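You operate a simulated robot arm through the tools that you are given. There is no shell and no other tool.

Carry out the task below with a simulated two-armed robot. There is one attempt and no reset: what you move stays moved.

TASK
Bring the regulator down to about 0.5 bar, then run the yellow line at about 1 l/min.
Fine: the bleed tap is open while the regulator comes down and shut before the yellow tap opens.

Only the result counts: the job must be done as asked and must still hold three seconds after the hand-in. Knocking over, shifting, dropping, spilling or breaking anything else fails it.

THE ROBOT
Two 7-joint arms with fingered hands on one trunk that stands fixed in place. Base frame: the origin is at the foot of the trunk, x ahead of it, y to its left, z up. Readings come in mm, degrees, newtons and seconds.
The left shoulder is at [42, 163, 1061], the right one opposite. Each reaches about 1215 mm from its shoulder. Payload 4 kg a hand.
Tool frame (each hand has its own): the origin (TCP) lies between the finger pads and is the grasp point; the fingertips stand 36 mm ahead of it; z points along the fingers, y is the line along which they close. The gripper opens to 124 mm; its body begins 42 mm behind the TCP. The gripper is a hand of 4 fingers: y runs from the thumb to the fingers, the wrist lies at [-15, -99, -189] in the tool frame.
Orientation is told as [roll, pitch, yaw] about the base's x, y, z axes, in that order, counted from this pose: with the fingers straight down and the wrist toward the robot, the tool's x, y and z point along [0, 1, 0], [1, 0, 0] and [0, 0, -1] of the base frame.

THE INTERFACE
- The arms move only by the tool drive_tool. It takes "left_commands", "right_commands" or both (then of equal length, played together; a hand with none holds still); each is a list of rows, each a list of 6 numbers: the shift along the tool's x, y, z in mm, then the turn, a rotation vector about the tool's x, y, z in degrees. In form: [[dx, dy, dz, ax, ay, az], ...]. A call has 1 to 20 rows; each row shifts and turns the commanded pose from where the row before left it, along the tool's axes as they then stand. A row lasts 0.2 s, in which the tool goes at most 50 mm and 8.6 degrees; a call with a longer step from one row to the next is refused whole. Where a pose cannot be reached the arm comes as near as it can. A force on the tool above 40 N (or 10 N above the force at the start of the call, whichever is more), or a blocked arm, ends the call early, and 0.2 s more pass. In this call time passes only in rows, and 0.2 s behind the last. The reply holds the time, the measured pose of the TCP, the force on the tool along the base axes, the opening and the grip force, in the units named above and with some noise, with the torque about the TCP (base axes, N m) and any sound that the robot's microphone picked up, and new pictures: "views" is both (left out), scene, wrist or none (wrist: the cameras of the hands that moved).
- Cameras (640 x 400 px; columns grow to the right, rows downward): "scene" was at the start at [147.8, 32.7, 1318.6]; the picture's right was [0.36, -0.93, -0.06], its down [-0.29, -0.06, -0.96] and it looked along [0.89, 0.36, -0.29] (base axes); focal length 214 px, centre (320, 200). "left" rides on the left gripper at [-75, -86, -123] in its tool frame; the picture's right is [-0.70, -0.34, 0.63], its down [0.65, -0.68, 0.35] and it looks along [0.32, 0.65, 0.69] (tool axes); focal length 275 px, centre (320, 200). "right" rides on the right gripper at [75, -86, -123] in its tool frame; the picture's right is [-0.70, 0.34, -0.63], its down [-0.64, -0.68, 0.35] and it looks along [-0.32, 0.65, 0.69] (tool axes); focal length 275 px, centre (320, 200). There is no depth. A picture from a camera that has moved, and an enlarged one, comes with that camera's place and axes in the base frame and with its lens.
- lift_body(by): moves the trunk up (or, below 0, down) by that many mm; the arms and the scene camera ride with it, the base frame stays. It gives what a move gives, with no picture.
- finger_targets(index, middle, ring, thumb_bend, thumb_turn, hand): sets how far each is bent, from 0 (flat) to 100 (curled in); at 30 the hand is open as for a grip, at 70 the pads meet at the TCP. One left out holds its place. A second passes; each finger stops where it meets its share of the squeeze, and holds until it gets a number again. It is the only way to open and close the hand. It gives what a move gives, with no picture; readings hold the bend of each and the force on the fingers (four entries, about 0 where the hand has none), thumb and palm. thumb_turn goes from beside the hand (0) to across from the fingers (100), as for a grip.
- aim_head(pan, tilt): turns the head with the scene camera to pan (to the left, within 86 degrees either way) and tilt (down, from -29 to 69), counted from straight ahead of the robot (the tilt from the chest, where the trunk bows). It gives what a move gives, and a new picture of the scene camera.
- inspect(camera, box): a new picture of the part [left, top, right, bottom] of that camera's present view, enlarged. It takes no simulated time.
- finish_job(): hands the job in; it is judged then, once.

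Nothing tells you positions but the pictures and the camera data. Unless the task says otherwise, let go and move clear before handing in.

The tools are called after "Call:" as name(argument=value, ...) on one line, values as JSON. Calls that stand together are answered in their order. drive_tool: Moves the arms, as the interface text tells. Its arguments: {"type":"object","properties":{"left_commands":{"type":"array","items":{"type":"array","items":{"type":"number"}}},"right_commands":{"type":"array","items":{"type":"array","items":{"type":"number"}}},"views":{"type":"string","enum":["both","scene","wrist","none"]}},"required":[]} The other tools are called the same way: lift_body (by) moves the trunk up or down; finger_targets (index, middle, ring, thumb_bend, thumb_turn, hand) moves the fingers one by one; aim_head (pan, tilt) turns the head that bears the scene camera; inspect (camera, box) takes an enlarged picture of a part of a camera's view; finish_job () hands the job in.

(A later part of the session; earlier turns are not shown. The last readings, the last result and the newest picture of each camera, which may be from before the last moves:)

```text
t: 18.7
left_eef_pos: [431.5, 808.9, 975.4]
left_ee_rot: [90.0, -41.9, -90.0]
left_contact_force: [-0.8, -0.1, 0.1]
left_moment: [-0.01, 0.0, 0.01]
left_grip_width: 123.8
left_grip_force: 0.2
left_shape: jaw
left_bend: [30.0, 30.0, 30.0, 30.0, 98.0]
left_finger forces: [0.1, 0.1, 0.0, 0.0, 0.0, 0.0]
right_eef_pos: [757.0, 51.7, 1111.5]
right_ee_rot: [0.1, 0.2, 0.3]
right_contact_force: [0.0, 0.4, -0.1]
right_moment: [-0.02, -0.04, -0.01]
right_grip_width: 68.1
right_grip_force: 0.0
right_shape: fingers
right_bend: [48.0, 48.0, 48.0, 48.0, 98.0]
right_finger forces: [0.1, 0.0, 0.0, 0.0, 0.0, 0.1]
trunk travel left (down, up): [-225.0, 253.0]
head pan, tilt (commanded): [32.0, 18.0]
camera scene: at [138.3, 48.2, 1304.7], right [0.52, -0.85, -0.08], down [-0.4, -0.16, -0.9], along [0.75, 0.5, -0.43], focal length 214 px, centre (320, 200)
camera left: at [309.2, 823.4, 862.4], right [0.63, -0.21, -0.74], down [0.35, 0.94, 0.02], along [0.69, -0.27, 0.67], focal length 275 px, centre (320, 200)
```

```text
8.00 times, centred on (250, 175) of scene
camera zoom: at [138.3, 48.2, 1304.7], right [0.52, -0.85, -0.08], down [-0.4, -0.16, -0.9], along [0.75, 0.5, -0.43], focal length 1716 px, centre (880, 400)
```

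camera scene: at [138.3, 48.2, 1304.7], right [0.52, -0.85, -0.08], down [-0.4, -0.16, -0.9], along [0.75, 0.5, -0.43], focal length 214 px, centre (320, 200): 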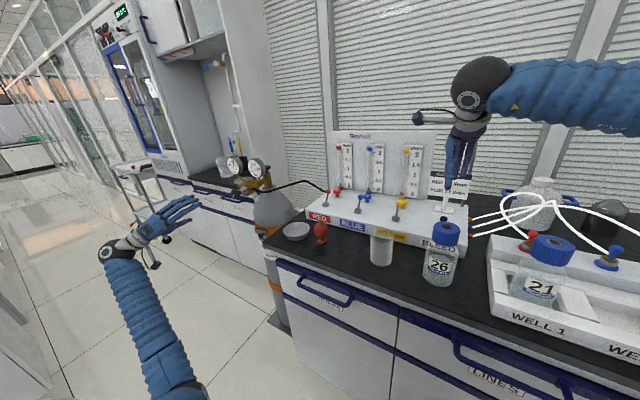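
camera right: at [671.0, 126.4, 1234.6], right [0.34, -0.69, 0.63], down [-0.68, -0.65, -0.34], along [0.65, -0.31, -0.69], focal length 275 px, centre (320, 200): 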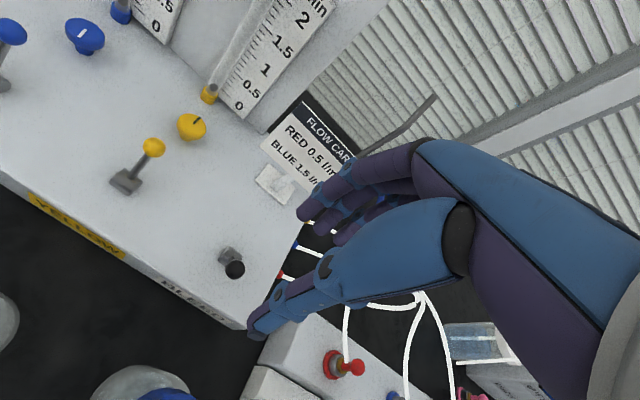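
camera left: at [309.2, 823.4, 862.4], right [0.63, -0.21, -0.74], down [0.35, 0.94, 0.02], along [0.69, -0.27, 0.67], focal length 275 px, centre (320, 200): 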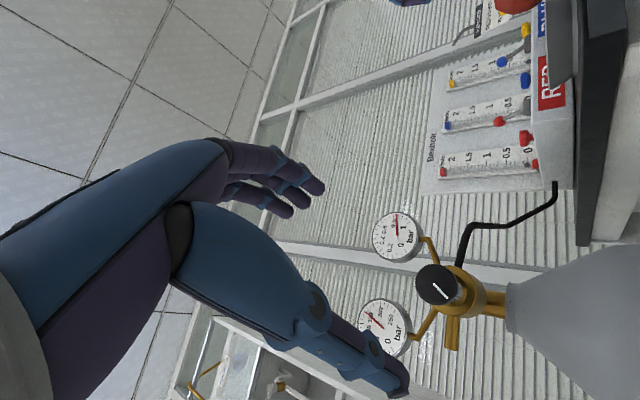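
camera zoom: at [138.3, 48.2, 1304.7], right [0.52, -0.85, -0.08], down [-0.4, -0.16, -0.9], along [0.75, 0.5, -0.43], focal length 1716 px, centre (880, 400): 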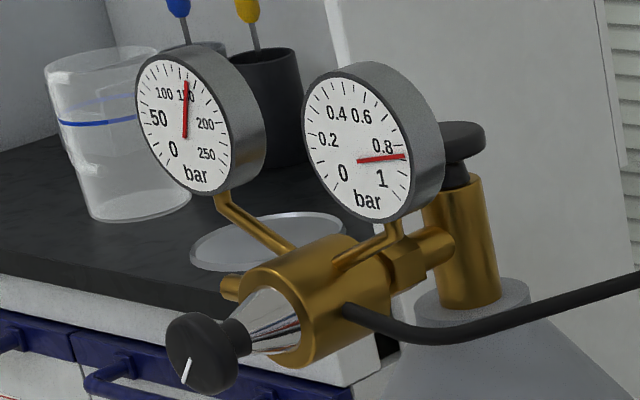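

From the two left-wrist views the knob centre works out at about [630, 803, 972]. I'll centre on that axis and advance with the open hand, stopping short of the knob to check.

Call:
drive_tool(left_commands=[[-5.8, 2.1, 20, 0, 0, 0], [0, 0, 30, 0, 0, 0], [0, 0, 30, 0, 0, 0], [0, 0, 30, 0, 0, 0], [0, 0, 30, 0, 0, 0]], views="both")

Call:
inspect(camera="left", box=[300, 150, 620, 390])

```text
t: 19.9
left_eef_pos: [572.3, 802.4, 973.7]
left_ee_rot: [89.9, -42.0, -89.9]
left_contact_force: [0.2, 0.0, -0.2]
left_moment: [0.01, 0.01, 0.01]
left_grip_width: 123.8
left_grip_force: 0.1
left_shape: jaw
left_bend: [30.0, 30.0, 30.0, 30.0, 98.0]
left_finger forces: [0.1, 0.0, 0.0, 0.0, 0.0, 0.0]
right_eef_pos: [758.1, 50.7, 1110.6]
right_ee_rot: [0.1, 0.1, 0.4]
right_contact_force: [0.0, -0.2, -0.3]
right_moment: [0.0, 0.01, 0.02]
right_grip_width: 68.1
right_grip_force: 0.0
right_shape: fingers
right_bend: [48.0, 48.0, 48.0, 48.0, 98.0]
right_finger forces: [0.0, 0.0, 0.1, 0.0, 0.1, 0.0]
trunk travel left (down, up): [-225.0, 253.0]
head pan, tilt (commanded): [32.0, 18.0]
camera scene: at [138.7, 48.3, 1304.6], right [0.52, -0.85, -0.08], down [-0.4, -0.16, -0.9], along [0.75, 0.5, -0.43], focal length 214 px, centre (320, 200)
camera left: at [449.4, 816.6, 861.1], right [0.63, -0.22, -0.74], down [0.35, 0.94, 0.02], along [0.69, -0.27, 0.67], focal length 275 px, centre (320, 200)
```

scene: 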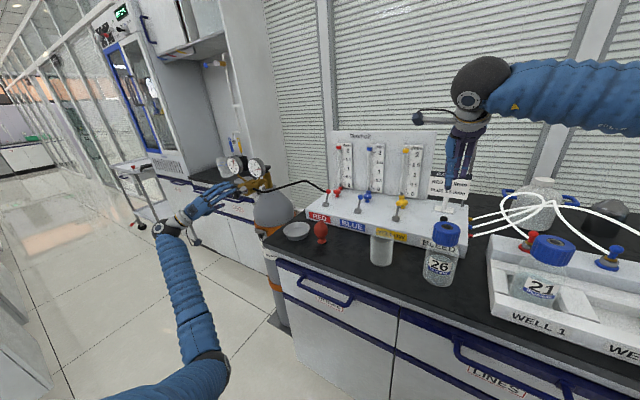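
left: 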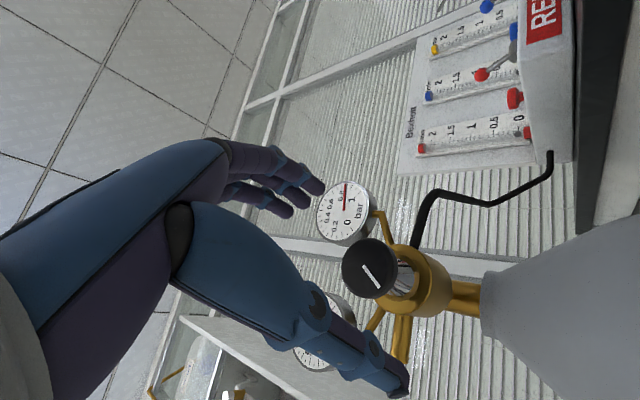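

```text
1.67 times, centred on (460, 270) of left
camera zoom: at [449.4, 816.6, 861.1], right [0.63, -0.22, -0.74], down [0.35, 0.94, 0.02], along [0.69, -0.27, 0.67], focal length 459 px, centre (87, 83)
```

zoom: 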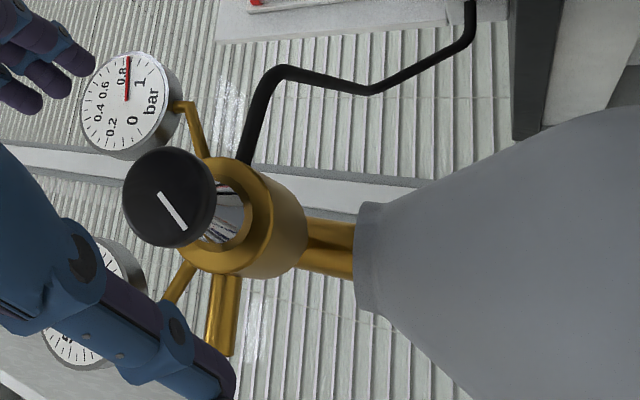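

The TCP is on the knob axis and the face is at x≈628. I'll advance about 66 mm so the pads straddle the knob rim, then check before closing.

Call:
drive_tool(left_commands=[[0, 0, 20, 0, 0, 0], [0, 0, 20, 0, 0, 0], [0, 0, 15, 0, 0, 0], [0, 0, 10, 0, 0, 0]], views="both")

Call:
inspect(camera="scene", box=[190, 140, 290, 210])

```text
t: 20.9
left_eef_pos: [637.5, 803.1, 972.8]
left_ee_rot: [89.9, -42.0, -90.0]
left_contact_force: [0.2, -0.7, 0.5]
left_moment: [-0.03, 0.01, -0.01]
left_grip_width: 123.8
left_grip_force: 0.1
left_shape: jaw
left_bend: [30.0, 30.0, 30.0, 30.0, 98.0]
left_finger forces: [0.0, 0.0, 0.1, 0.0, 0.1, 0.0]
right_eef_pos: [756.6, 51.2, 1112.5]
right_ee_rot: [0.0, 0.1, 0.2]
right_contact_force: [-1.0, 0.9, -0.9]
right_moment: [0.01, -0.02, -0.01]
right_grip_width: 68.3
right_grip_force: 0.0
right_shape: fingers
right_bend: [48.0, 48.0, 48.0, 48.0, 98.0]
right_finger forces: [0.0, 0.1, 0.1, 0.0, 0.1, 0.0]
trunk travel left (down, up): [-225.0, 253.0]
head pan, tilt (commanded): [32.0, 18.0]
camera scene: at [138.4, 48.3, 1304.6], right [0.52, -0.85, -0.08], down [-0.4, -0.16, -0.9], along [0.75, 0.5, -0.43], focal length 214 px, centre (320, 200)
camera left: at [514.5, 817.1, 859.8], right [0.63, -0.22, -0.74], down [0.35, 0.94, 0.02], along [0.69, -0.27, 0.67], focal length 275 px, centre (320, 200)
```

scene: 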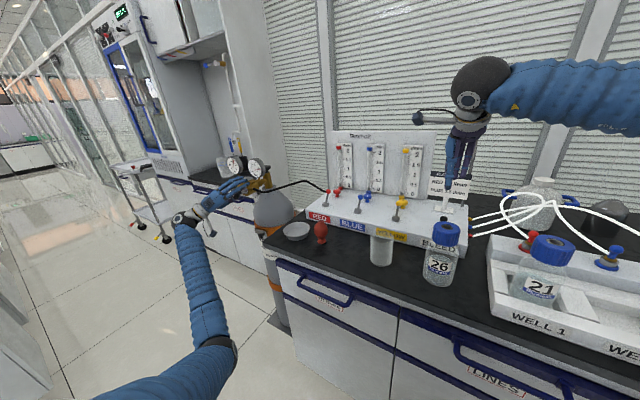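
left: 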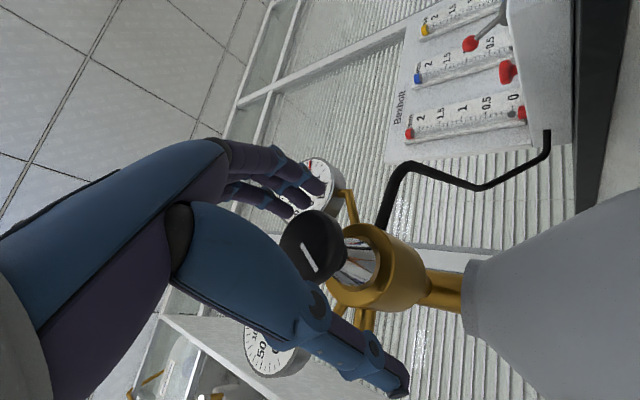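

```text
5.71 times, centred on (240, 175) of scene
camera zoom: at [138.4, 48.3, 1304.6], right [0.52, -0.85, -0.08], down [-0.4, -0.16, -0.9], along [0.75, 0.5, -0.43], focal length 1226 px, centre (777, 343)
```

zoom: 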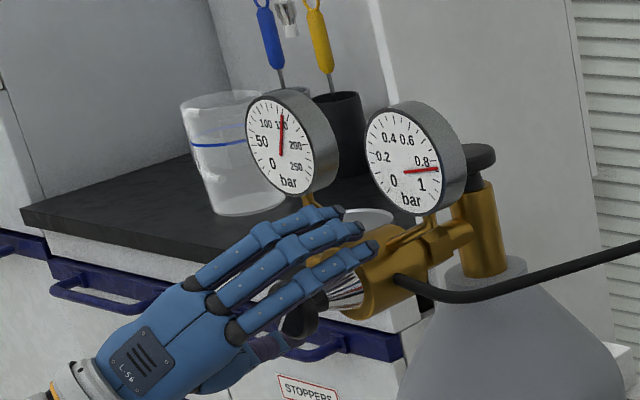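

The hand straddles the knob, and the scene camera can still see the low gauge. I'll close the fingers onto the knob.

Call:
finger_targets(hand="left", index=65, middle=65, ring=65, thumb_bend=65)

Call:
inspect(camera="left", box=[200, 130, 440, 390])

Call:
inspect(camera="scene", box=[190, 140, 290, 210])

```text
t: 21.9
left_eef_pos: [637.9, 805.2, 969.6]
left_ee_rot: [89.9, -42.2, -89.9]
left_contact_force: [-6.3, 8.7, -13.4]
left_moment: [0.06, -0.59, -0.45]
left_grip_width: 47.1
left_grip_force: 21.3
left_shape: fingers
left_bend: [59.0, 59.0, 65.0, 56.0, 95.0]
left_finger forces: [6.0, 8.9, 0.0, 0.0, 27.8, 0.1]
right_eef_pos: [757.6, 52.8, 1111.4]
right_ee_rot: [-0.2, 0.1, 0.3]
right_contact_force: [-0.3, 0.1, -0.3]
right_moment: [0.01, -0.04, -0.01]
right_grip_width: 68.4
right_grip_force: 0.1
right_shape: fingers
right_bend: [48.0, 48.0, 48.0, 48.0, 98.0]
right_finger forces: [0.1, 0.0, 0.0, 0.1, 0.0, 0.1]
trunk travel left (down, up): [-225.0, 253.0]
head pan, tilt (commanded): [32.0, 18.0]
```

```text
1.54 times, centred on (320, 260) of left
camera zoom: at [514.2, 818.3, 857.9], right [0.63, -0.22, -0.74], down [0.35, 0.94, 0.02], along [0.69, -0.27, 0.67], focal length 424 px, centre (320, 108)
```

zoom: 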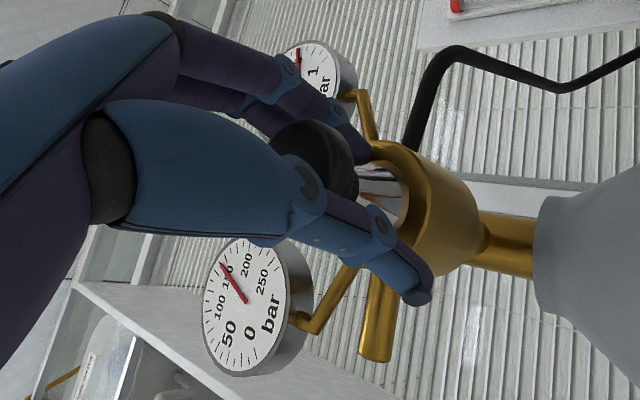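

```text
5.71 times, centred on (240, 175) of scene
camera zoom: at [138.5, 49.9, 1304.5], right [0.52, -0.85, -0.08], down [-0.4, -0.17, -0.9], along [0.75, 0.5, -0.43], focal length 1226 px, centre (777, 343)
```

zoom: 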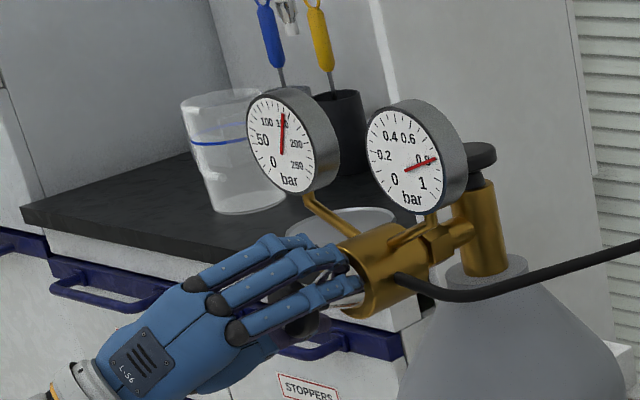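

The knob is gripped: index, middle and thumb are in contact, and the needle has already dipped slightly to about 0.80. I'll centre the grip a little and turn counter-clockwise by 16° to see the effect.

Call:
drive_tool(left_commands=[[0, -2.5, 0, 0, 0, 0], [0, 0, 0, 0, 0, -5], [0, 0, 0, 0, 0, -5], [0, 0, 0, 0, 0, -6]], views="none")

Call:
inspect(camera="scene", box=[190, 140, 290, 210])

Call:
inspect(camera="left", box=[200, 130, 440, 390])

```text
t: 22.9
left_eef_pos: [637.7, 804.7, 968.0]
left_ee_rot: [89.8, -58.1, -89.9]
left_contact_force: [-8.0, -9.7, -20.7]
left_moment: [0.42, -0.15, -0.73]
left_grip_width: 45.6
left_grip_force: 23.7
left_shape: fingers
left_bend: [59.0, 59.0, 65.0, 57.0, 96.0]
left_finger forces: [10.3, 13.4, 0.1, 0.0, 24.0, 0.1]
right_eef_pos: [757.8, 51.7, 1111.0]
right_ee_rot: [0.0, 0.0, 0.2]
right_contact_force: [-0.5, 0.1, 0.3]
right_moment: [-0.02, 0.04, -0.01]
right_grip_width: 68.2
right_grip_force: 0.0
right_shape: fingers
right_bend: [48.0, 48.0, 48.0, 48.0, 98.0]
right_finger forces: [0.0, 0.0, 0.1, 0.1, 0.1, 0.0]
trunk travel left (down, up): [-225.0, 253.0]
head pan, tilt (commanded): [32.0, 18.0]
```

```text
5.71 times, centred on (240, 175) of scene
camera zoom: at [138.9, 48.6, 1304.3], right [0.52, -0.85, -0.08], down [-0.41, -0.16, -0.9], along [0.75, 0.5, -0.43], focal length 1226 px, centre (777, 343)
```

zoom: 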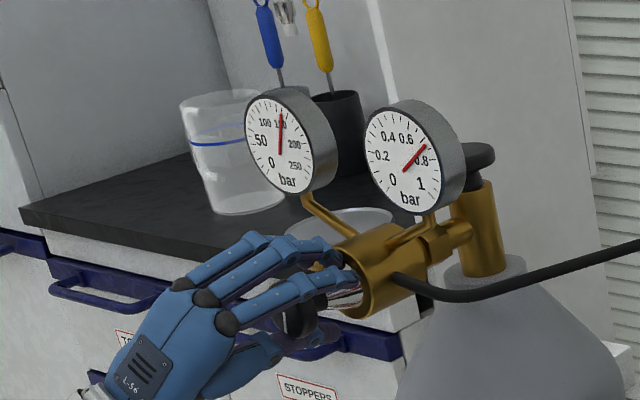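

```text
1.54 times, centred on (320, 260) of left
camera zoom: at [514.5, 786.8, 856.7], right [0.63, -0.41, -0.66], down [0.35, 0.91, -0.24], along [0.69, -0.08, 0.72], focal length 424 px, centre (320, 108)
```

zoom: 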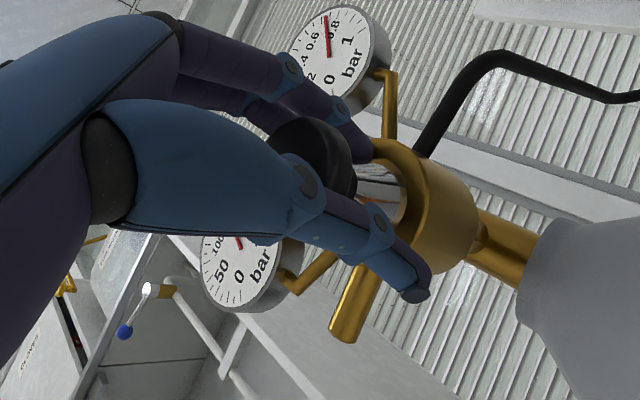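

Turning counter-clockwise works. The gauge now reads about 0.73, so with bleed open the pressure follows the knob down. I'll relieve the side load slightly and turn another 24°.

Call:
drive_tool(left_commands=[[-1.9, -1.2, 0, 0, 0, -5], [0, 0, 0, 0, 0, -6], [0, 0, 0, 0, 0, -6], [0, 0, 0, 0, 0, -7]], views="none")

Call:
inspect(camera="scene", box=[190, 140, 290, 210])

Call:
inspect(camera="left", box=[200, 110, 440, 370])

```text
t: 23.9
left_eef_pos: [638.1, 803.1, 967.4]
left_ee_rot: [89.6, -82.1, -89.6]
left_contact_force: [-9.8, -18.2, -19.6]
left_moment: [0.44, -0.4, -0.66]
left_grip_width: 46.0
left_grip_force: 24.8
left_shape: fingers
left_bend: [59.0, 60.0, 65.0, 57.0, 95.0]
left_finger forces: [11.6, 9.0, 0.1, 0.1, 28.7, 0.0]
right_eef_pos: [758.0, 50.9, 1112.9]
right_ee_rot: [0.1, 0.0, 0.3]
right_contact_force: [-0.1, -0.8, -0.4]
right_moment: [0.01, 0.01, -0.02]
right_grip_width: 68.4
right_grip_force: 0.0
right_shape: fingers
right_bend: [48.0, 48.0, 48.0, 48.0, 98.0]
right_finger forces: [0.2, 0.1, 0.0, 0.0, 0.0, 0.0]
trunk travel left (down, up): [-225.0, 253.0]
head pan, tilt (commanded): [32.0, 18.0]
```

```text
5.71 times, centred on (240, 175) of scene
camera zoom: at [138.7, 48.0, 1304.5], right [0.52, -0.85, -0.08], down [-0.41, -0.16, -0.9], along [0.75, 0.5, -0.43], focal length 1226 px, centre (777, 343)
```

zoom: 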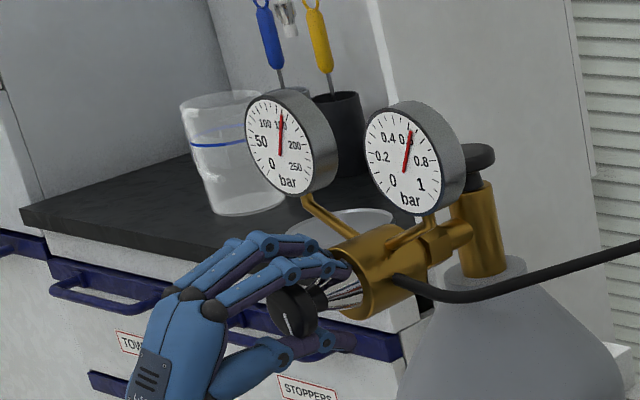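

```text
1.54 times, centred on (320, 240) of left
camera zoom: at [514.8, 741.6, 872.6], right [0.63, -0.64, -0.43], down [0.35, 0.73, -0.59], along [0.69, 0.22, 0.69], focal length 424 px, centre (320, 138)
```

zoom: 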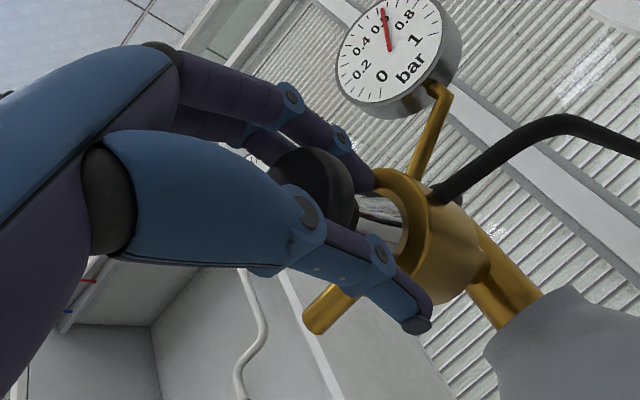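

Call:
inspect(camera="scene", box=[244, 152, 276, 182])

Call:
inspect(camera="left", box=[320, 95, 410, 200])

```text
13.33 times, centred on (260, 167) of scene
camera zoom: at [138.7, 48.0, 1304.5], right [0.52, -0.85, -0.08], down [-0.41, -0.16, -0.9], along [0.75, 0.5, -0.43], focal length 2860 px, centre (1120, 640)
```

zoom: 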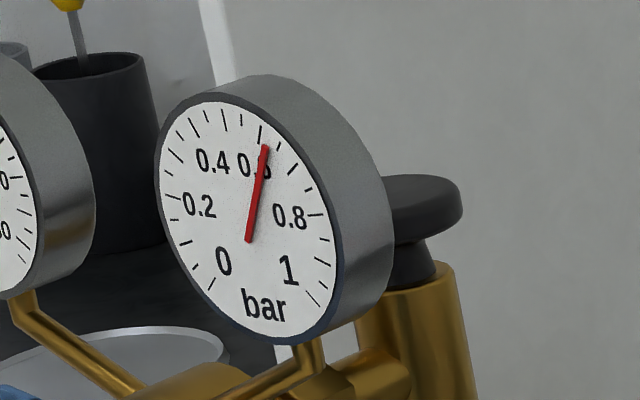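

```text
3.81 times, centred on (365, 148) of left
camera zoom: at [514.8, 741.6, 872.6], right [0.63, -0.64, -0.43], down [0.35, 0.73, -0.59], along [0.69, 0.22, 0.69], focal length 1049 px, centre (149, 400)
```

zoom: 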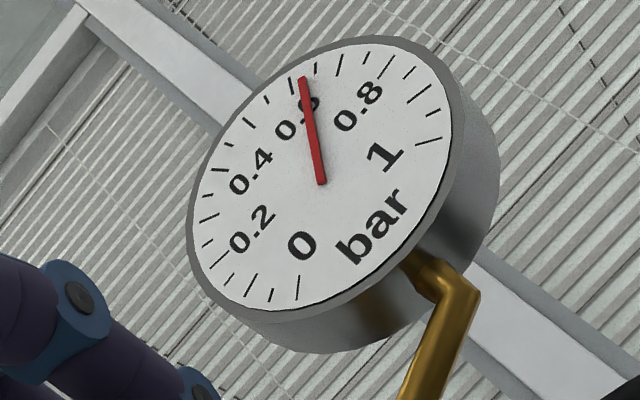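

The gauge reads about 0.62. I'll relieve the side load and turn another 16°, then read it again.

Call:
drive_tool(left_commands=[[-2.2, -1.7, 0, 0, 0, -5], [0, 0, 0, 0, 0, -5], [0, 0, 0, 0, 0, -6]], views="none")

Call:
inspect(camera="scene", box=[244, 152, 276, 182])

Call:
inspect(camera="left", box=[200, 50, 480, 330])

```text
t: 24.7
left_eef_pos: [637.8, 799.3, 966.5]
left_ee_rot: [-90.1, -82.0, 90.1]
left_contact_force: [-10.0, -21.2, -11.8]
left_moment: [0.4, -0.63, -0.45]
left_grip_width: 45.1
left_grip_force: 24.1
left_shape: fingers
left_bend: [60.0, 59.0, 65.0, 57.0, 95.0]
left_finger forces: [9.8, 11.8, 0.1, 0.0, 26.3, 0.2]
right_eef_pos: [757.7, 49.6, 1112.5]
right_ee_rot: [0.0, 0.1, 0.2]
right_contact_force: [0.0, 0.4, -0.3]
right_moment: [0.02, 0.0, -0.01]
right_grip_width: 68.2
right_grip_force: 0.0
right_shape: fingers
right_bend: [48.0, 48.0, 48.0, 48.0, 98.0]
right_finger forces: [0.1, 0.0, 0.0, 0.1, 0.1, 0.0]
trunk travel left (down, up): [-225.0, 253.0]
head pan, tilt (commanded): [32.0, 18.0]
```

```text
13.33 times, centred on (260, 167) of scene
camera zoom: at [138.4, 47.2, 1304.7], right [0.52, -0.85, -0.08], down [-0.4, -0.16, -0.9], along [0.75, 0.5, -0.43], focal length 2860 px, centre (1120, 640)
```

zoom: 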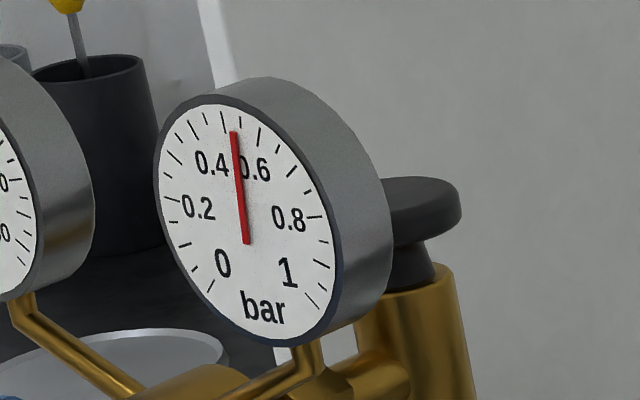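

```text
1.43 times, centred on (340, 190) of left
camera zoom: at [514.7, 715.0, 893.0], right [0.63, -0.74, -0.24], down [0.35, 0.54, -0.77], along [0.69, 0.4, 0.6], focal length 393 px, centre (291, 214)
```

zoom: 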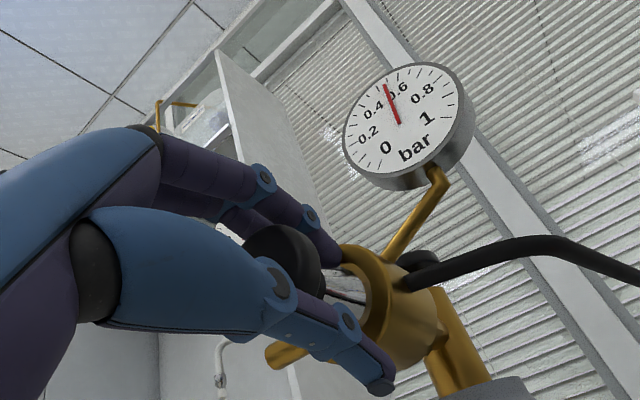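

Call:
inspect(camera="left", box=[370, 80, 480, 190])

```text
3.64 times, centred on (425, 135) of left
camera zoom: at [514.7, 715.0, 893.0], right [0.63, -0.74, -0.24], down [0.35, 0.54, -0.77], along [0.69, 0.4, 0.6], focal length 1001 px, centre (-62, 436)
```

zoom: 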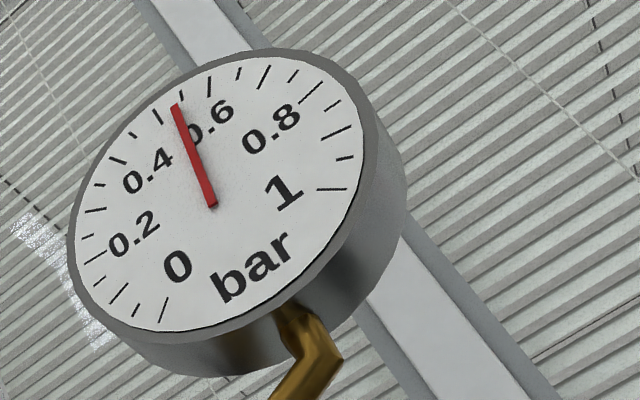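

Both views put it near 0.53 bar. One more 6° should bring it to about 0.50.

Call:
drive_tool(left_commands=[[-1.5, -0.5, 0, 0, 0, -3], [0, 0, 0, 0, 0, -3]], views="none")

Call:
inspect(camera="left", box=[370, 80, 480, 190])

Call:
inspect(camera="scene", box=[244, 152, 276, 182])

```text
t: 25.3
left_eef_pos: [637.4, 800.2, 967.3]
left_ee_rot: [-90.0, -76.1, 90.0]
left_contact_force: [-8.5, -23.3, -7.8]
left_moment: [0.42, -0.65, -0.44]
left_grip_width: 44.2
left_grip_force: 22.5
left_shape: fingers
left_bend: [60.0, 59.0, 65.0, 57.0, 95.0]
left_finger forces: [9.9, 10.9, 0.0, 0.1, 25.0, 0.1]
right_eef_pos: [757.9, 49.3, 1112.0]
right_ee_rot: [0.1, 0.2, 0.2]
right_contact_force: [-1.0, 0.6, -0.1]
right_moment: [-0.01, 0.04, 0.01]
right_grip_width: 68.4
right_grip_force: 0.1
right_shape: fingers
right_bend: [48.0, 48.0, 48.0, 48.0, 98.0]
right_finger forces: [0.0, 0.1, 0.0, 0.0, 0.1, 0.1]
trunk travel left (down, up): [-225.0, 253.0]
head pan, tilt (commanded): [32.0, 18.0]
```

```text
3.64 times, centred on (425, 135) of left
camera zoom: at [514.7, 706.2, 902.7], right [0.63, -0.76, -0.16], down [0.35, 0.46, -0.82], along [0.69, 0.46, 0.55], focal length 1001 px, centre (-62, 436)
```

zoom: 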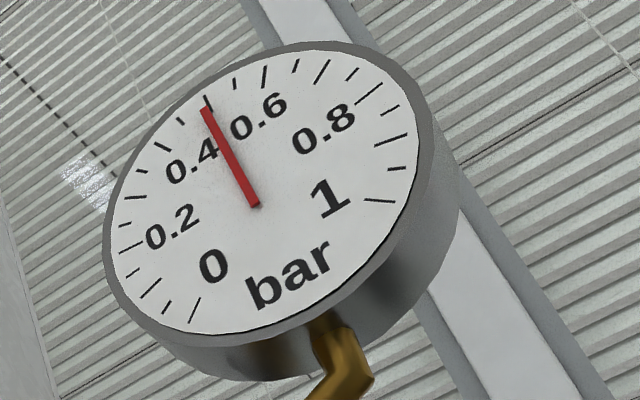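

```text
13.33 times, centred on (260, 167) of scene
camera zoom: at [138.2, 46.8, 1304.7], right [0.52, -0.85, -0.08], down [-0.4, -0.16, -0.9], along [0.75, 0.5, -0.43], focal length 2860 px, centre (1120, 640)
```

zoom: 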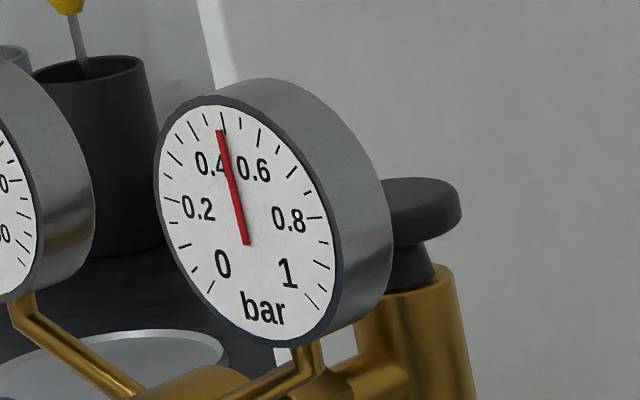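

The needle is right on 0.5. I'll open the left hand and see whether the knob holds its setting.

Call:
finger_targets(hand="left", index=40, middle=40, ring=40, thumb_bend=35)

Call:
inspect(camera="left", box=[370, 80, 480, 190])

Call:
inspect(camera="scene", box=[190, 140, 290, 210])

```text
t: 26.3
left_eef_pos: [637.3, 801.1, 967.8]
left_ee_rot: [-89.9, -75.9, 89.9]
left_contact_force: [0.8, 0.3, 0.2]
left_moment: [0.0, 0.0, -0.02]
left_grip_width: 100.0
left_grip_force: 0.1
left_shape: fingers
left_bend: [40.0, 40.0, 40.0, 35.0, 97.0]
left_finger forces: [0.0, 0.1, 0.1, 0.1, 0.1, 0.1]
right_eef_pos: [757.6, 51.1, 1112.3]
right_ee_rot: [0.1, 0.1, 0.2]
right_contact_force: [0.3, 0.2, 0.6]
right_moment: [0.01, -0.02, -0.02]
right_grip_width: 68.2
right_grip_force: 0.0
right_shape: fingers
right_bend: [48.0, 48.0, 48.0, 48.0, 98.0]
right_finger forces: [0.0, 0.1, 0.0, 0.0, 0.0, 0.0]
trunk travel left (down, up): [-225.0, 253.0]
head pan, tilt (commanded): [32.0, 18.0]
```

```text
3.64 times, centred on (425, 135) of left
camera zoom: at [514.7, 707.6, 901.6], right [0.63, -0.76, -0.16], down [0.35, 0.46, -0.82], along [0.69, 0.46, 0.55], focal length 1001 px, centre (-62, 436)
```

zoom: 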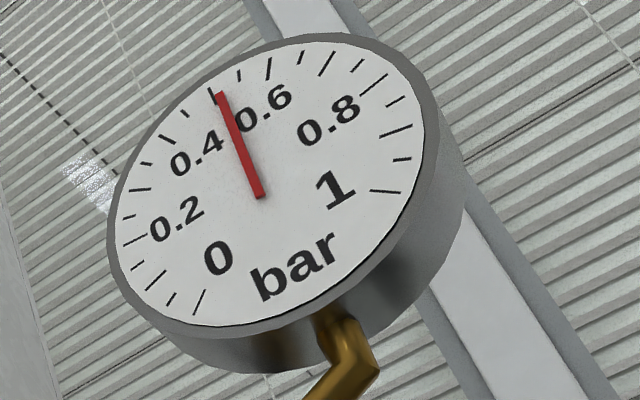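

```text
5.71 times, centred on (240, 175) of scene
camera zoom: at [138.5, 48.2, 1304.6], right [0.52, -0.85, -0.08], down [-0.4, -0.16, -0.9], along [0.75, 0.5, -0.43], focal length 1226 px, centre (777, 343)
```

zoom: 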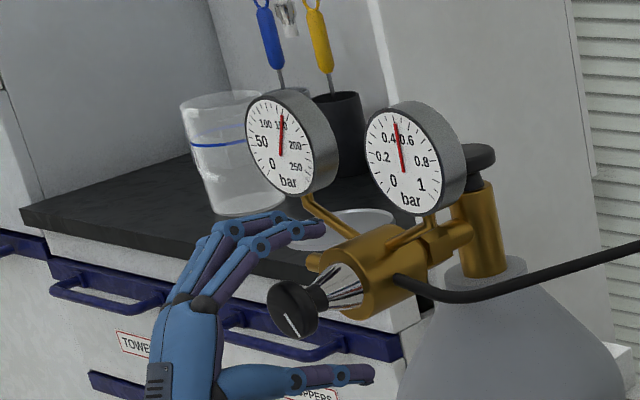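

It settled at about 0.51 bar and the knob is free. I'll back the left hand straight off the regulator.

Call:
drive_tool(left_commands=[[0, 0, -25, 0, 0, 0], [0, 0, -40, 0, 0, 0], [0, 0, -45, 0, 0, 0], [0, 0, -45, 0, 0, 0], [0, 0, -45, 0, 0, 0]], views="both")

Call:
inspect(camera="scene", box=[244, 152, 276, 182])

```text
t: 27.5
left_eef_pos: [437.1, 799.1, 964.3]
left_ee_rot: [-90.1, -76.0, 90.1]
left_contact_force: [-0.4, -0.2, -0.4]
left_moment: [0.01, -0.02, 0.03]
left_grip_width: 100.4
left_grip_force: 0.1
left_shape: fingers
left_bend: [40.0, 40.0, 40.0, 35.0, 97.0]
left_finger forces: [0.0, 0.0, 0.0, 0.1, 0.0, 0.0]
right_eef_pos: [758.1, 50.7, 1111.9]
right_ee_rot: [0.0, 0.0, 0.2]
right_contact_force: [-0.6, -1.5, 0.1]
right_moment: [0.01, 0.0, 0.0]
right_grip_width: 68.2
right_grip_force: 0.1
right_shape: fingers
right_bend: [48.0, 48.0, 48.0, 48.0, 98.0]
right_finger forces: [0.0, 0.0, 0.1, 0.0, 0.0, 0.1]
trunk travel left (down, up): [-225.0, 253.0]
head pan, tilt (commanded): [32.0, 18.0]
camera scene: at [138.0, 48.1, 1304.8], right [0.52, -0.85, -0.08], down [-0.4, -0.16, -0.9], along [0.75, 0.5, -0.43], focal length 214 px, centre (320, 200)
camera left: at [313.5, 705.8, 899.1], right [0.63, -0.76, -0.16], down [0.35, 0.46, -0.82], along [0.69, 0.46, 0.55], focal length 275 px, centre (320, 200)
```

scene: 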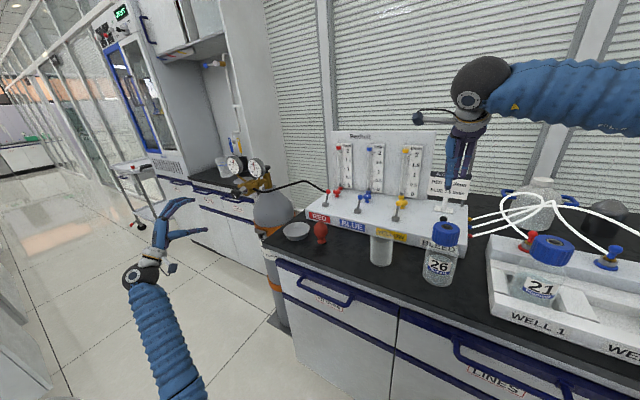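
left: 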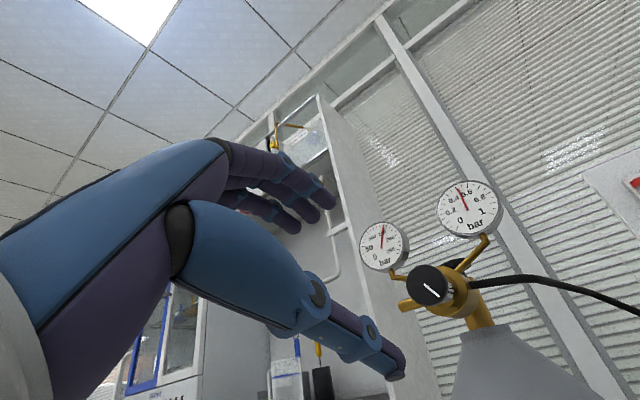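

```text
13.33 times, centred on (260, 167) of scene
camera zoom: at [138.0, 48.1, 1304.8], right [0.52, -0.85, -0.08], down [-0.4, -0.16, -0.9], along [0.75, 0.5, -0.43], focal length 2860 px, centre (1120, 640)
```

zoom: 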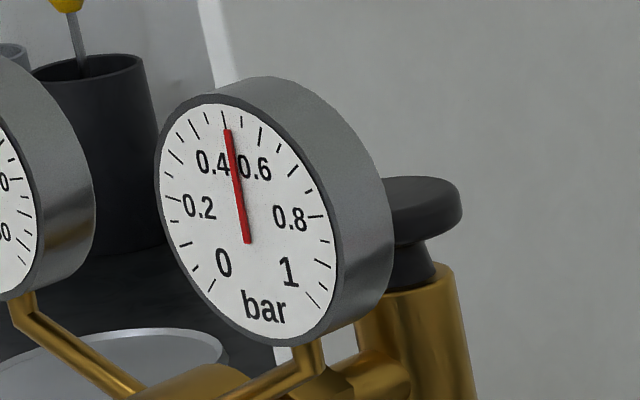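

The regulator holds at about 0.51. Now I'll shut the bleed: close the right hand a bit more, lower it around the ball at about [777, 51, 952], and push it back away from me with the thumb.

Call:
finger_targets(hand="right", index=54, middle=54, ring=54, thumb_bend=54)

Call:
drive_tool(right_commands=[[0, 20, 20, 0, 0, 0], [0, 0, 40, 0, 0, 0], [0, 0, 40, 0, 0, 0], [0, 0, 20, 0, 0, 0]], views="wrist")

```text
t: 28.5
left_eef_pos: [437.6, 798.6, 963.7]
left_ee_rot: [-90.0, -76.1, 89.9]
left_contact_force: [0.2, -0.2, 0.6]
left_moment: [-0.02, 0.0, 0.02]
left_grip_width: 100.3
left_grip_force: 0.0
left_shape: fingers
left_bend: [40.0, 40.0, 40.0, 35.0, 97.0]
left_finger forces: [0.0, 0.0, 0.0, 0.0, 0.0, 0.1]
right_eef_pos: [758.1, 51.4, 1111.5]
right_ee_rot: [0.0, 0.0, 0.3]
right_contact_force: [-0.3, -0.2, -0.5]
right_moment: [0.02, -0.01, -0.01]
right_grip_width: 49.6
right_grip_force: 0.0
right_shape: fingers
right_bend: [54.0, 54.0, 54.0, 54.0, 98.0]
right_finger forces: [0.1, 0.0, 0.0, 0.0, 0.0, 0.0]
trunk travel left (down, up): [-225.0, 253.0]
head pan, tilt (commanded): [32.0, 18.0]
```

```text
t: 29.5
left_eef_pos: [436.3, 799.2, 963.5]
left_ee_rot: [-89.9, -76.1, 89.9]
left_contact_force: [0.4, -0.5, 0.5]
left_moment: [-0.02, -0.01, 0.01]
left_grip_width: 100.3
left_grip_force: 0.1
left_shape: fingers
left_bend: [40.0, 40.0, 40.0, 35.0, 97.0]
left_finger forces: [0.1, 0.0, 0.0, 0.0, 0.1, 0.0]
right_eef_pos: [778.0, 52.1, 989.1]
right_ee_rot: [0.1, -0.1, 0.2]
right_contact_force: [1.0, 0.3, -0.6]
right_moment: [0.02, -0.03, -0.01]
right_grip_width: 49.8
right_grip_force: 0.1
right_shape: fingers
right_bend: [54.0, 54.0, 54.0, 54.0, 98.0]
right_finger forces: [0.0, 0.1, 0.0, 0.0, 0.0, 0.0]
trunk travel left (down, up): [-225.0, 253.0]
head pan, tilt (commanded): [32.0, 18.0]
camera right: at [693.2, 126.1, 1110.9], right [0.34, -0.69, 0.63], down [-0.68, -0.65, -0.35], along [0.65, -0.31, -0.69], focal length 275 px, centre (320, 200)
```

right: 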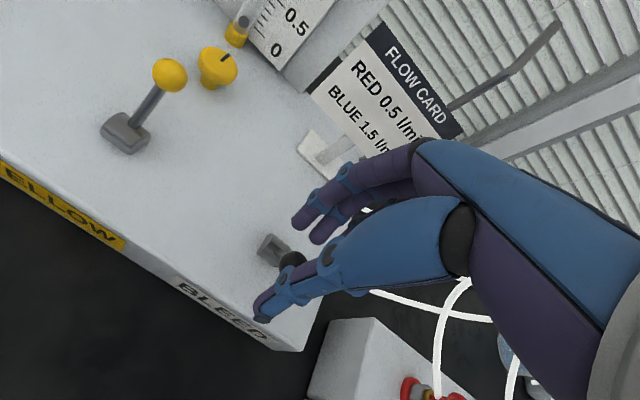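

The ball sits between thumb and fingers. I'll lower the last 25 mm and push it away (+x).

Call:
drive_tool(right_commands=[[0, 2, 15, 0, 0, 0], [0, 2, 12, 0, 0, 0], [0, 8, 0, 0, 0, 0], [0, 8, 0, 0, 0, 0], [0, 8, 0, 0, 0, 0]], views="wrist")

```text
t: 30.7
left_eef_pos: [437.0, 799.4, 963.0]
left_ee_rot: [-90.0, -76.0, 90.0]
left_contact_force: [0.0, 0.6, 1.1]
left_moment: [0.0, -0.01, -0.02]
left_grip_width: 100.1
left_grip_force: 0.1
left_shape: fingers
left_bend: [40.0, 40.0, 40.0, 35.0, 97.0]
left_finger forces: [0.1, 0.0, 0.0, 0.0, 0.1, 0.0]
right_eef_pos: [805.6, 50.2, 963.2]
right_ee_rot: [-0.1, 0.1, 0.2]
right_contact_force: [-0.2, -0.1, 0.2]
right_moment: [0.03, 0.01, -0.03]
right_grip_width: 50.1
right_grip_force: 0.1
right_shape: fingers
right_bend: [54.0, 54.0, 54.0, 54.0, 97.0]
right_finger forces: [0.0, 0.0, 0.0, 0.0, 0.2, 0.0]
trunk travel left (down, up): [-225.0, 253.0]
head pan, tilt (commanded): [32.0, 18.0]
camera right: at [720.6, 124.7, 1085.4], right [0.34, -0.69, 0.63], down [-0.68, -0.65, -0.34], along [0.65, -0.31, -0.69], focal length 275 px, centre (320, 200)
```

right: 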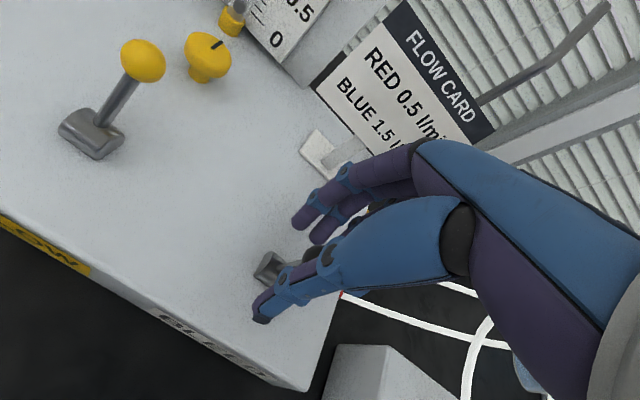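

Call:
drive_tool(right_commands=[[0, 8, 0, 0, 0, 0], [0, 8, 0, 0, 0, 0], [0, 8, 0, 0, 0, 0], [0, 6, 0, 0, 0, 0]], views="wrist")

```text
t: 31.7
left_eef_pos: [437.4, 799.5, 963.8]
left_ee_rot: [-90.1, -76.1, 89.9]
left_contact_force: [-0.2, -0.1, -0.9]
left_moment: [-0.03, 0.02, 0.0]
left_grip_width: 100.4
left_grip_force: 0.1
left_shape: fingers
left_bend: [40.0, 40.0, 40.0, 35.0, 97.0]
left_finger forces: [0.0, 0.0, 0.0, 0.0, 0.0, 0.0]
right_eef_pos: [836.4, 50.2, 964.4]
right_ee_rot: [0.0, 0.1, 0.1]
right_contact_force: [0.3, 1.1, 0.0]
right_moment: [0.01, -0.04, -0.03]
right_grip_width: 50.1
right_grip_force: 0.1
right_shape: fingers
right_bend: [54.0, 54.0, 54.0, 54.0, 97.0]
right_finger forces: [0.0, 0.0, 0.0, 0.0, 0.0, 0.2]
trunk travel left (down, up): [-225.0, 253.0]
head pan, tilt (commanded): [32.0, 18.0]
camera right: at [750.9, 125.7, 1085.5], right [0.34, -0.69, 0.63], down [-0.68, -0.65, -0.34], along [0.65, -0.31, -0.69], focal length 275 px, centre (320, 200)
```

right: 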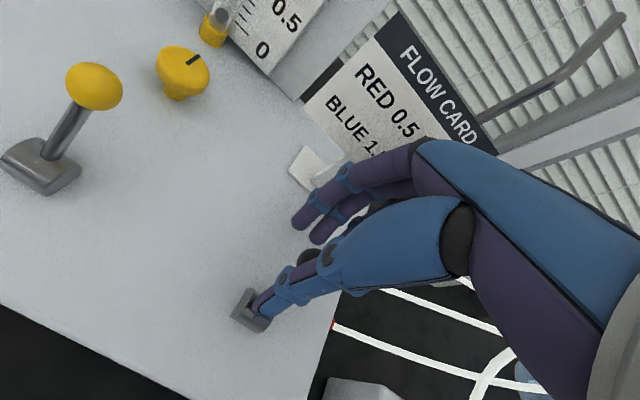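

The ball appears to have snapped back past centre. I'll push a bit further to seat it against its stop, watching the thumb force.

Call:
drive_tool(right_commands=[[0, 6, 0, 0, 0, 0], [0, 4, 0, 0, 0, 0], [0, 3, 0, 0, 0, 0]], views="wrist")

```text
t: 32.5
left_eef_pos: [436.2, 800.2, 963.3]
left_ee_rot: [-90.2, -76.0, 90.1]
left_contact_force: [-0.1, -0.3, 0.1]
left_moment: [-0.01, 0.01, 0.01]
left_grip_width: 100.5
left_grip_force: 0.1
left_shape: fingers
left_bend: [40.0, 40.0, 40.0, 35.0, 97.0]
left_finger forces: [0.0, 0.0, 0.1, 0.0, 0.1, 0.0]
right_eef_pos: [847.4, 51.1, 965.2]
right_ee_rot: [0.0, 0.0, 0.3]
right_contact_force: [-10.2, 2.1, 0.8]
right_moment: [-0.01, 0.1, 0.0]
right_grip_width: 59.2
right_grip_force: 4.6
right_shape: fingers
right_bend: [54.0, 54.0, 54.0, 51.0, 97.0]
right_finger forces: [0.0, 0.0, 0.0, 0.1, 8.9, 0.0]
trunk travel left (down, up): [-225.0, 253.0]
head pan, tilt (commanded): [32.0, 18.0]
camera right: at [762.9, 125.8, 1086.4], right [0.34, -0.69, 0.63], down [-0.68, -0.65, -0.35], along [0.65, -0.31, -0.69], focal length 275 px, centre (320, 200)
```

right: 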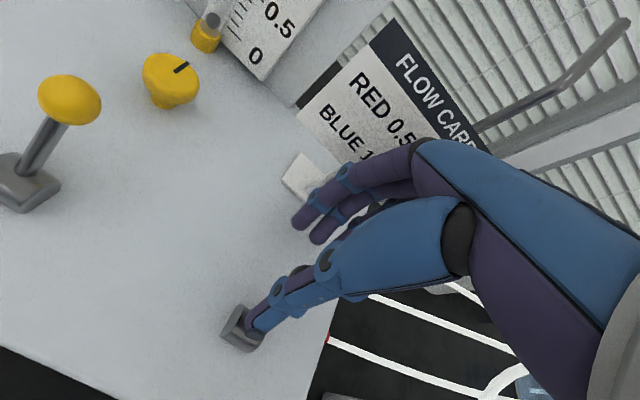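

The thumb met a firm stop at about 9 N, so the bleed lever is fully back. I'll ease off, rise, and check the lever, the gauge and the float.

Call:
drive_tool(right_commands=[[0, -8, 0, 0, 0, 0], [0, -4, 0, 0, 0, 0], [0, 0, -30, 0, 0, 0], [0, 0, -40, 0, 0, 0], [0, 0, -40, 0, 0, 0], [0, 0, -40, 0, 0, 0]], views="both")

Call:
inspect(camera="scene", box=[244, 152, 276, 182])

Call:
inspect(camera="right", box=[0, 0, 360, 340])

```text
t: 33.9
left_eef_pos: [436.4, 799.3, 962.8]
left_ee_rot: [-90.1, -76.0, 90.1]
left_contact_force: [-0.2, -0.4, 0.5]
left_moment: [-0.04, 0.04, 0.01]
left_grip_width: 100.2
left_grip_force: 0.1
left_shape: fingers
left_bend: [40.0, 40.0, 40.0, 35.0, 97.0]
left_finger forces: [0.0, 0.1, 0.1, 0.0, 0.0, 0.0]
right_eef_pos: [836.5, 50.1, 1117.0]
right_ee_rot: [-0.1, 0.1, 0.3]
right_contact_force: [-0.6, 0.0, -1.1]
right_moment: [-0.02, -0.01, 0.02]
right_grip_width: 49.9
right_grip_force: 0.1
right_shape: fingers
right_bend: [54.0, 54.0, 54.0, 54.0, 97.0]
right_finger forces: [0.0, 0.0, 0.0, 0.1, 0.0, 0.0]
trunk travel left (down, up): [-225.0, 253.0]
head pan, tilt (commanded): [32.0, 18.0]
camera scene: at [137.6, 48.6, 1304.8], right [0.52, -0.85, -0.08], down [-0.4, -0.16, -0.9], along [0.75, 0.5, -0.43], focal length 214 px, centre (320, 200)
camera right: at [751.7, 124.8, 1238.8], right [0.34, -0.69, 0.63], down [-0.68, -0.65, -0.35], along [0.65, -0.31, -0.69], focal length 275 px, centre (320, 200)
```

scene: 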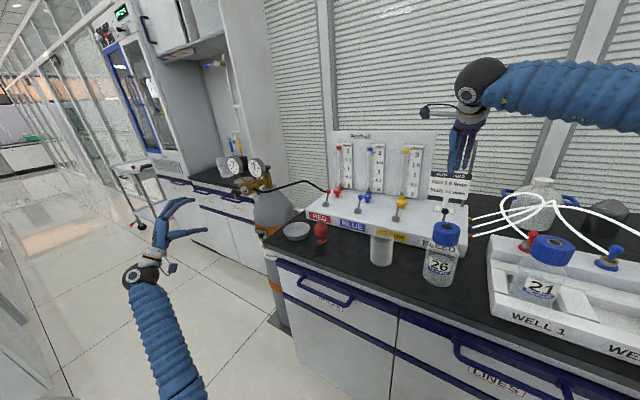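
right: 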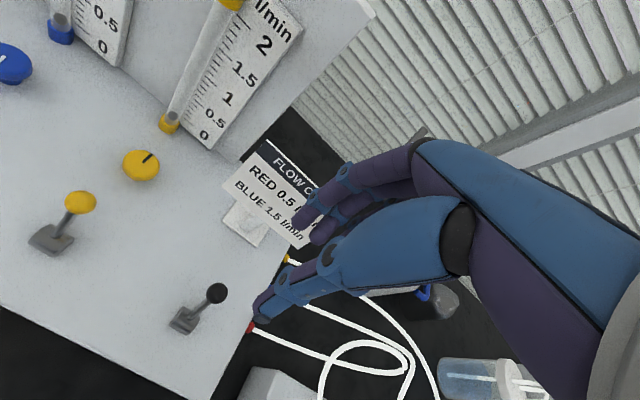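

```text
13.33 times, centred on (260, 167) of scene
camera zoom: at [137.6, 48.6, 1304.8], right [0.52, -0.85, -0.08], down [-0.4, -0.16, -0.9], along [0.75, 0.5, -0.43], focal length 2860 px, centre (1120, 640)
```

zoom: 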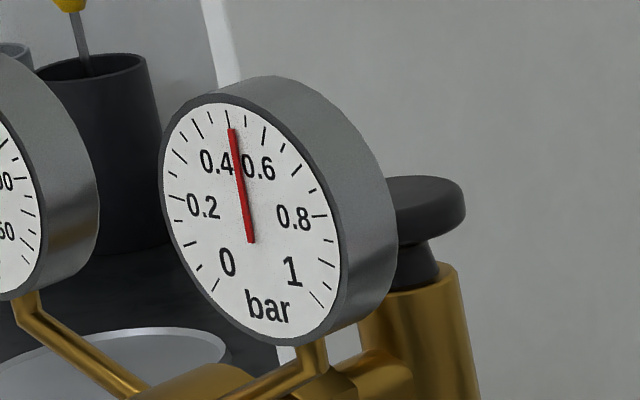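

```text
1.18 times, centred on (180, 170) of right
camera zoom: at [751.7, 124.8, 1238.8], right [0.34, -0.69, 0.63], down [-0.68, -0.65, -0.35], along [0.65, -0.31, -0.69], focal length 324 px, centre (485, 235)
```

zoom: 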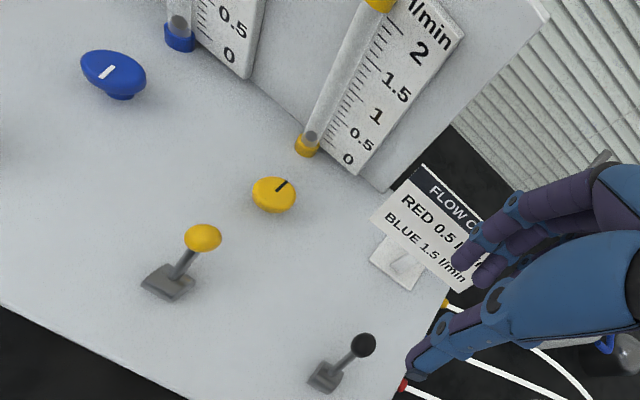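

Bleed is shut and the gauge is steady at about 0.51. Next is the yellow tap: I'll shift the right hand left over the yellow ball at about [832, 189, 954], staying high.

Call:
drive_tool(right_commands=[[35, -2, 0, 0, 0, 0], [35, -2, 0, 0, 0, 0], [35, -1, 0, 0, 0, 0], [34, -1, 0, 0, 0, 0], [0, 0, 30, 0, 0, 0], [0, 0, 30, 0, 0, 0], [0, 0, 30, 0, 0, 0]], views="both")

```text
t: 35.5
left_eef_pos: [436.0, 799.5, 962.9]
left_ee_rot: [-89.9, -76.0, 89.8]
left_contact_force: [0.6, 0.2, 0.4]
left_moment: [-0.02, -0.01, -0.01]
left_grip_width: 100.5
left_grip_force: 0.0
left_shape: fingers
left_bend: [40.0, 40.0, 40.0, 35.0, 97.0]
left_finger forces: [0.1, 0.0, 0.0, 0.0, 0.0, 0.1]
right_eef_pos: [830.3, 189.9, 1022.7]
right_ee_rot: [0.0, 0.1, 0.2]
right_contact_force: [0.3, 0.2, 0.5]
right_moment: [-0.02, 0.04, 0.0]
right_grip_width: 49.7
right_grip_force: 0.0
right_shape: fingers
right_bend: [54.0, 54.0, 54.0, 54.0, 97.0]
right_finger forces: [0.0, 0.1, 0.1, 0.1, 0.1, 0.0]
trunk travel left (down, up): [-225.0, 253.0]
head pan, tilt (commanded): [32.0, 18.0]
camera scene: at [139.0, 48.0, 1304.5], right [0.52, -0.85, -0.08], down [-0.41, -0.16, -0.9], along [0.75, 0.5, -0.43], focal length 214 px, centre (320, 200)
camera right: at [744.7, 264.2, 1144.7], right [0.34, -0.7, 0.63], down [-0.68, -0.65, -0.35], along [0.65, -0.31, -0.69], focal length 275 px, centre (320, 200)
```

scene: 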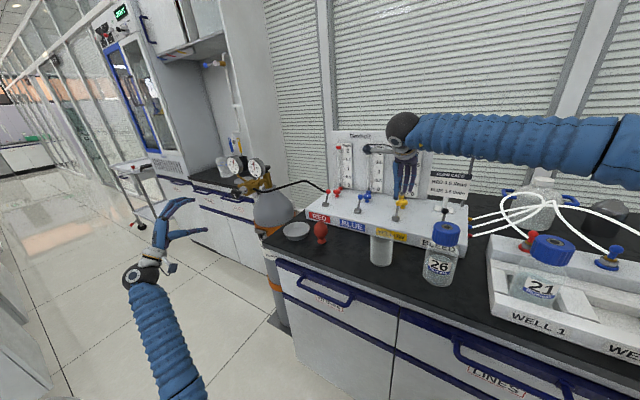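
right: 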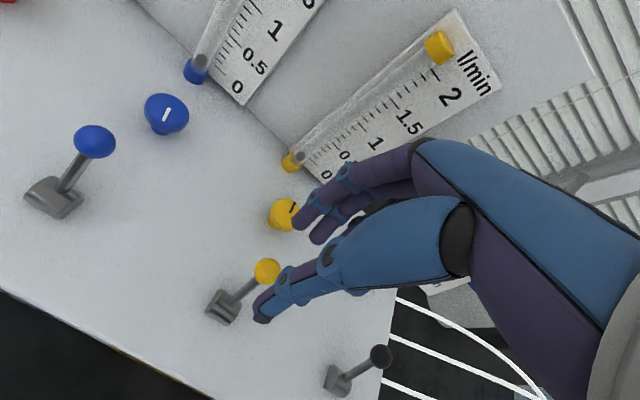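

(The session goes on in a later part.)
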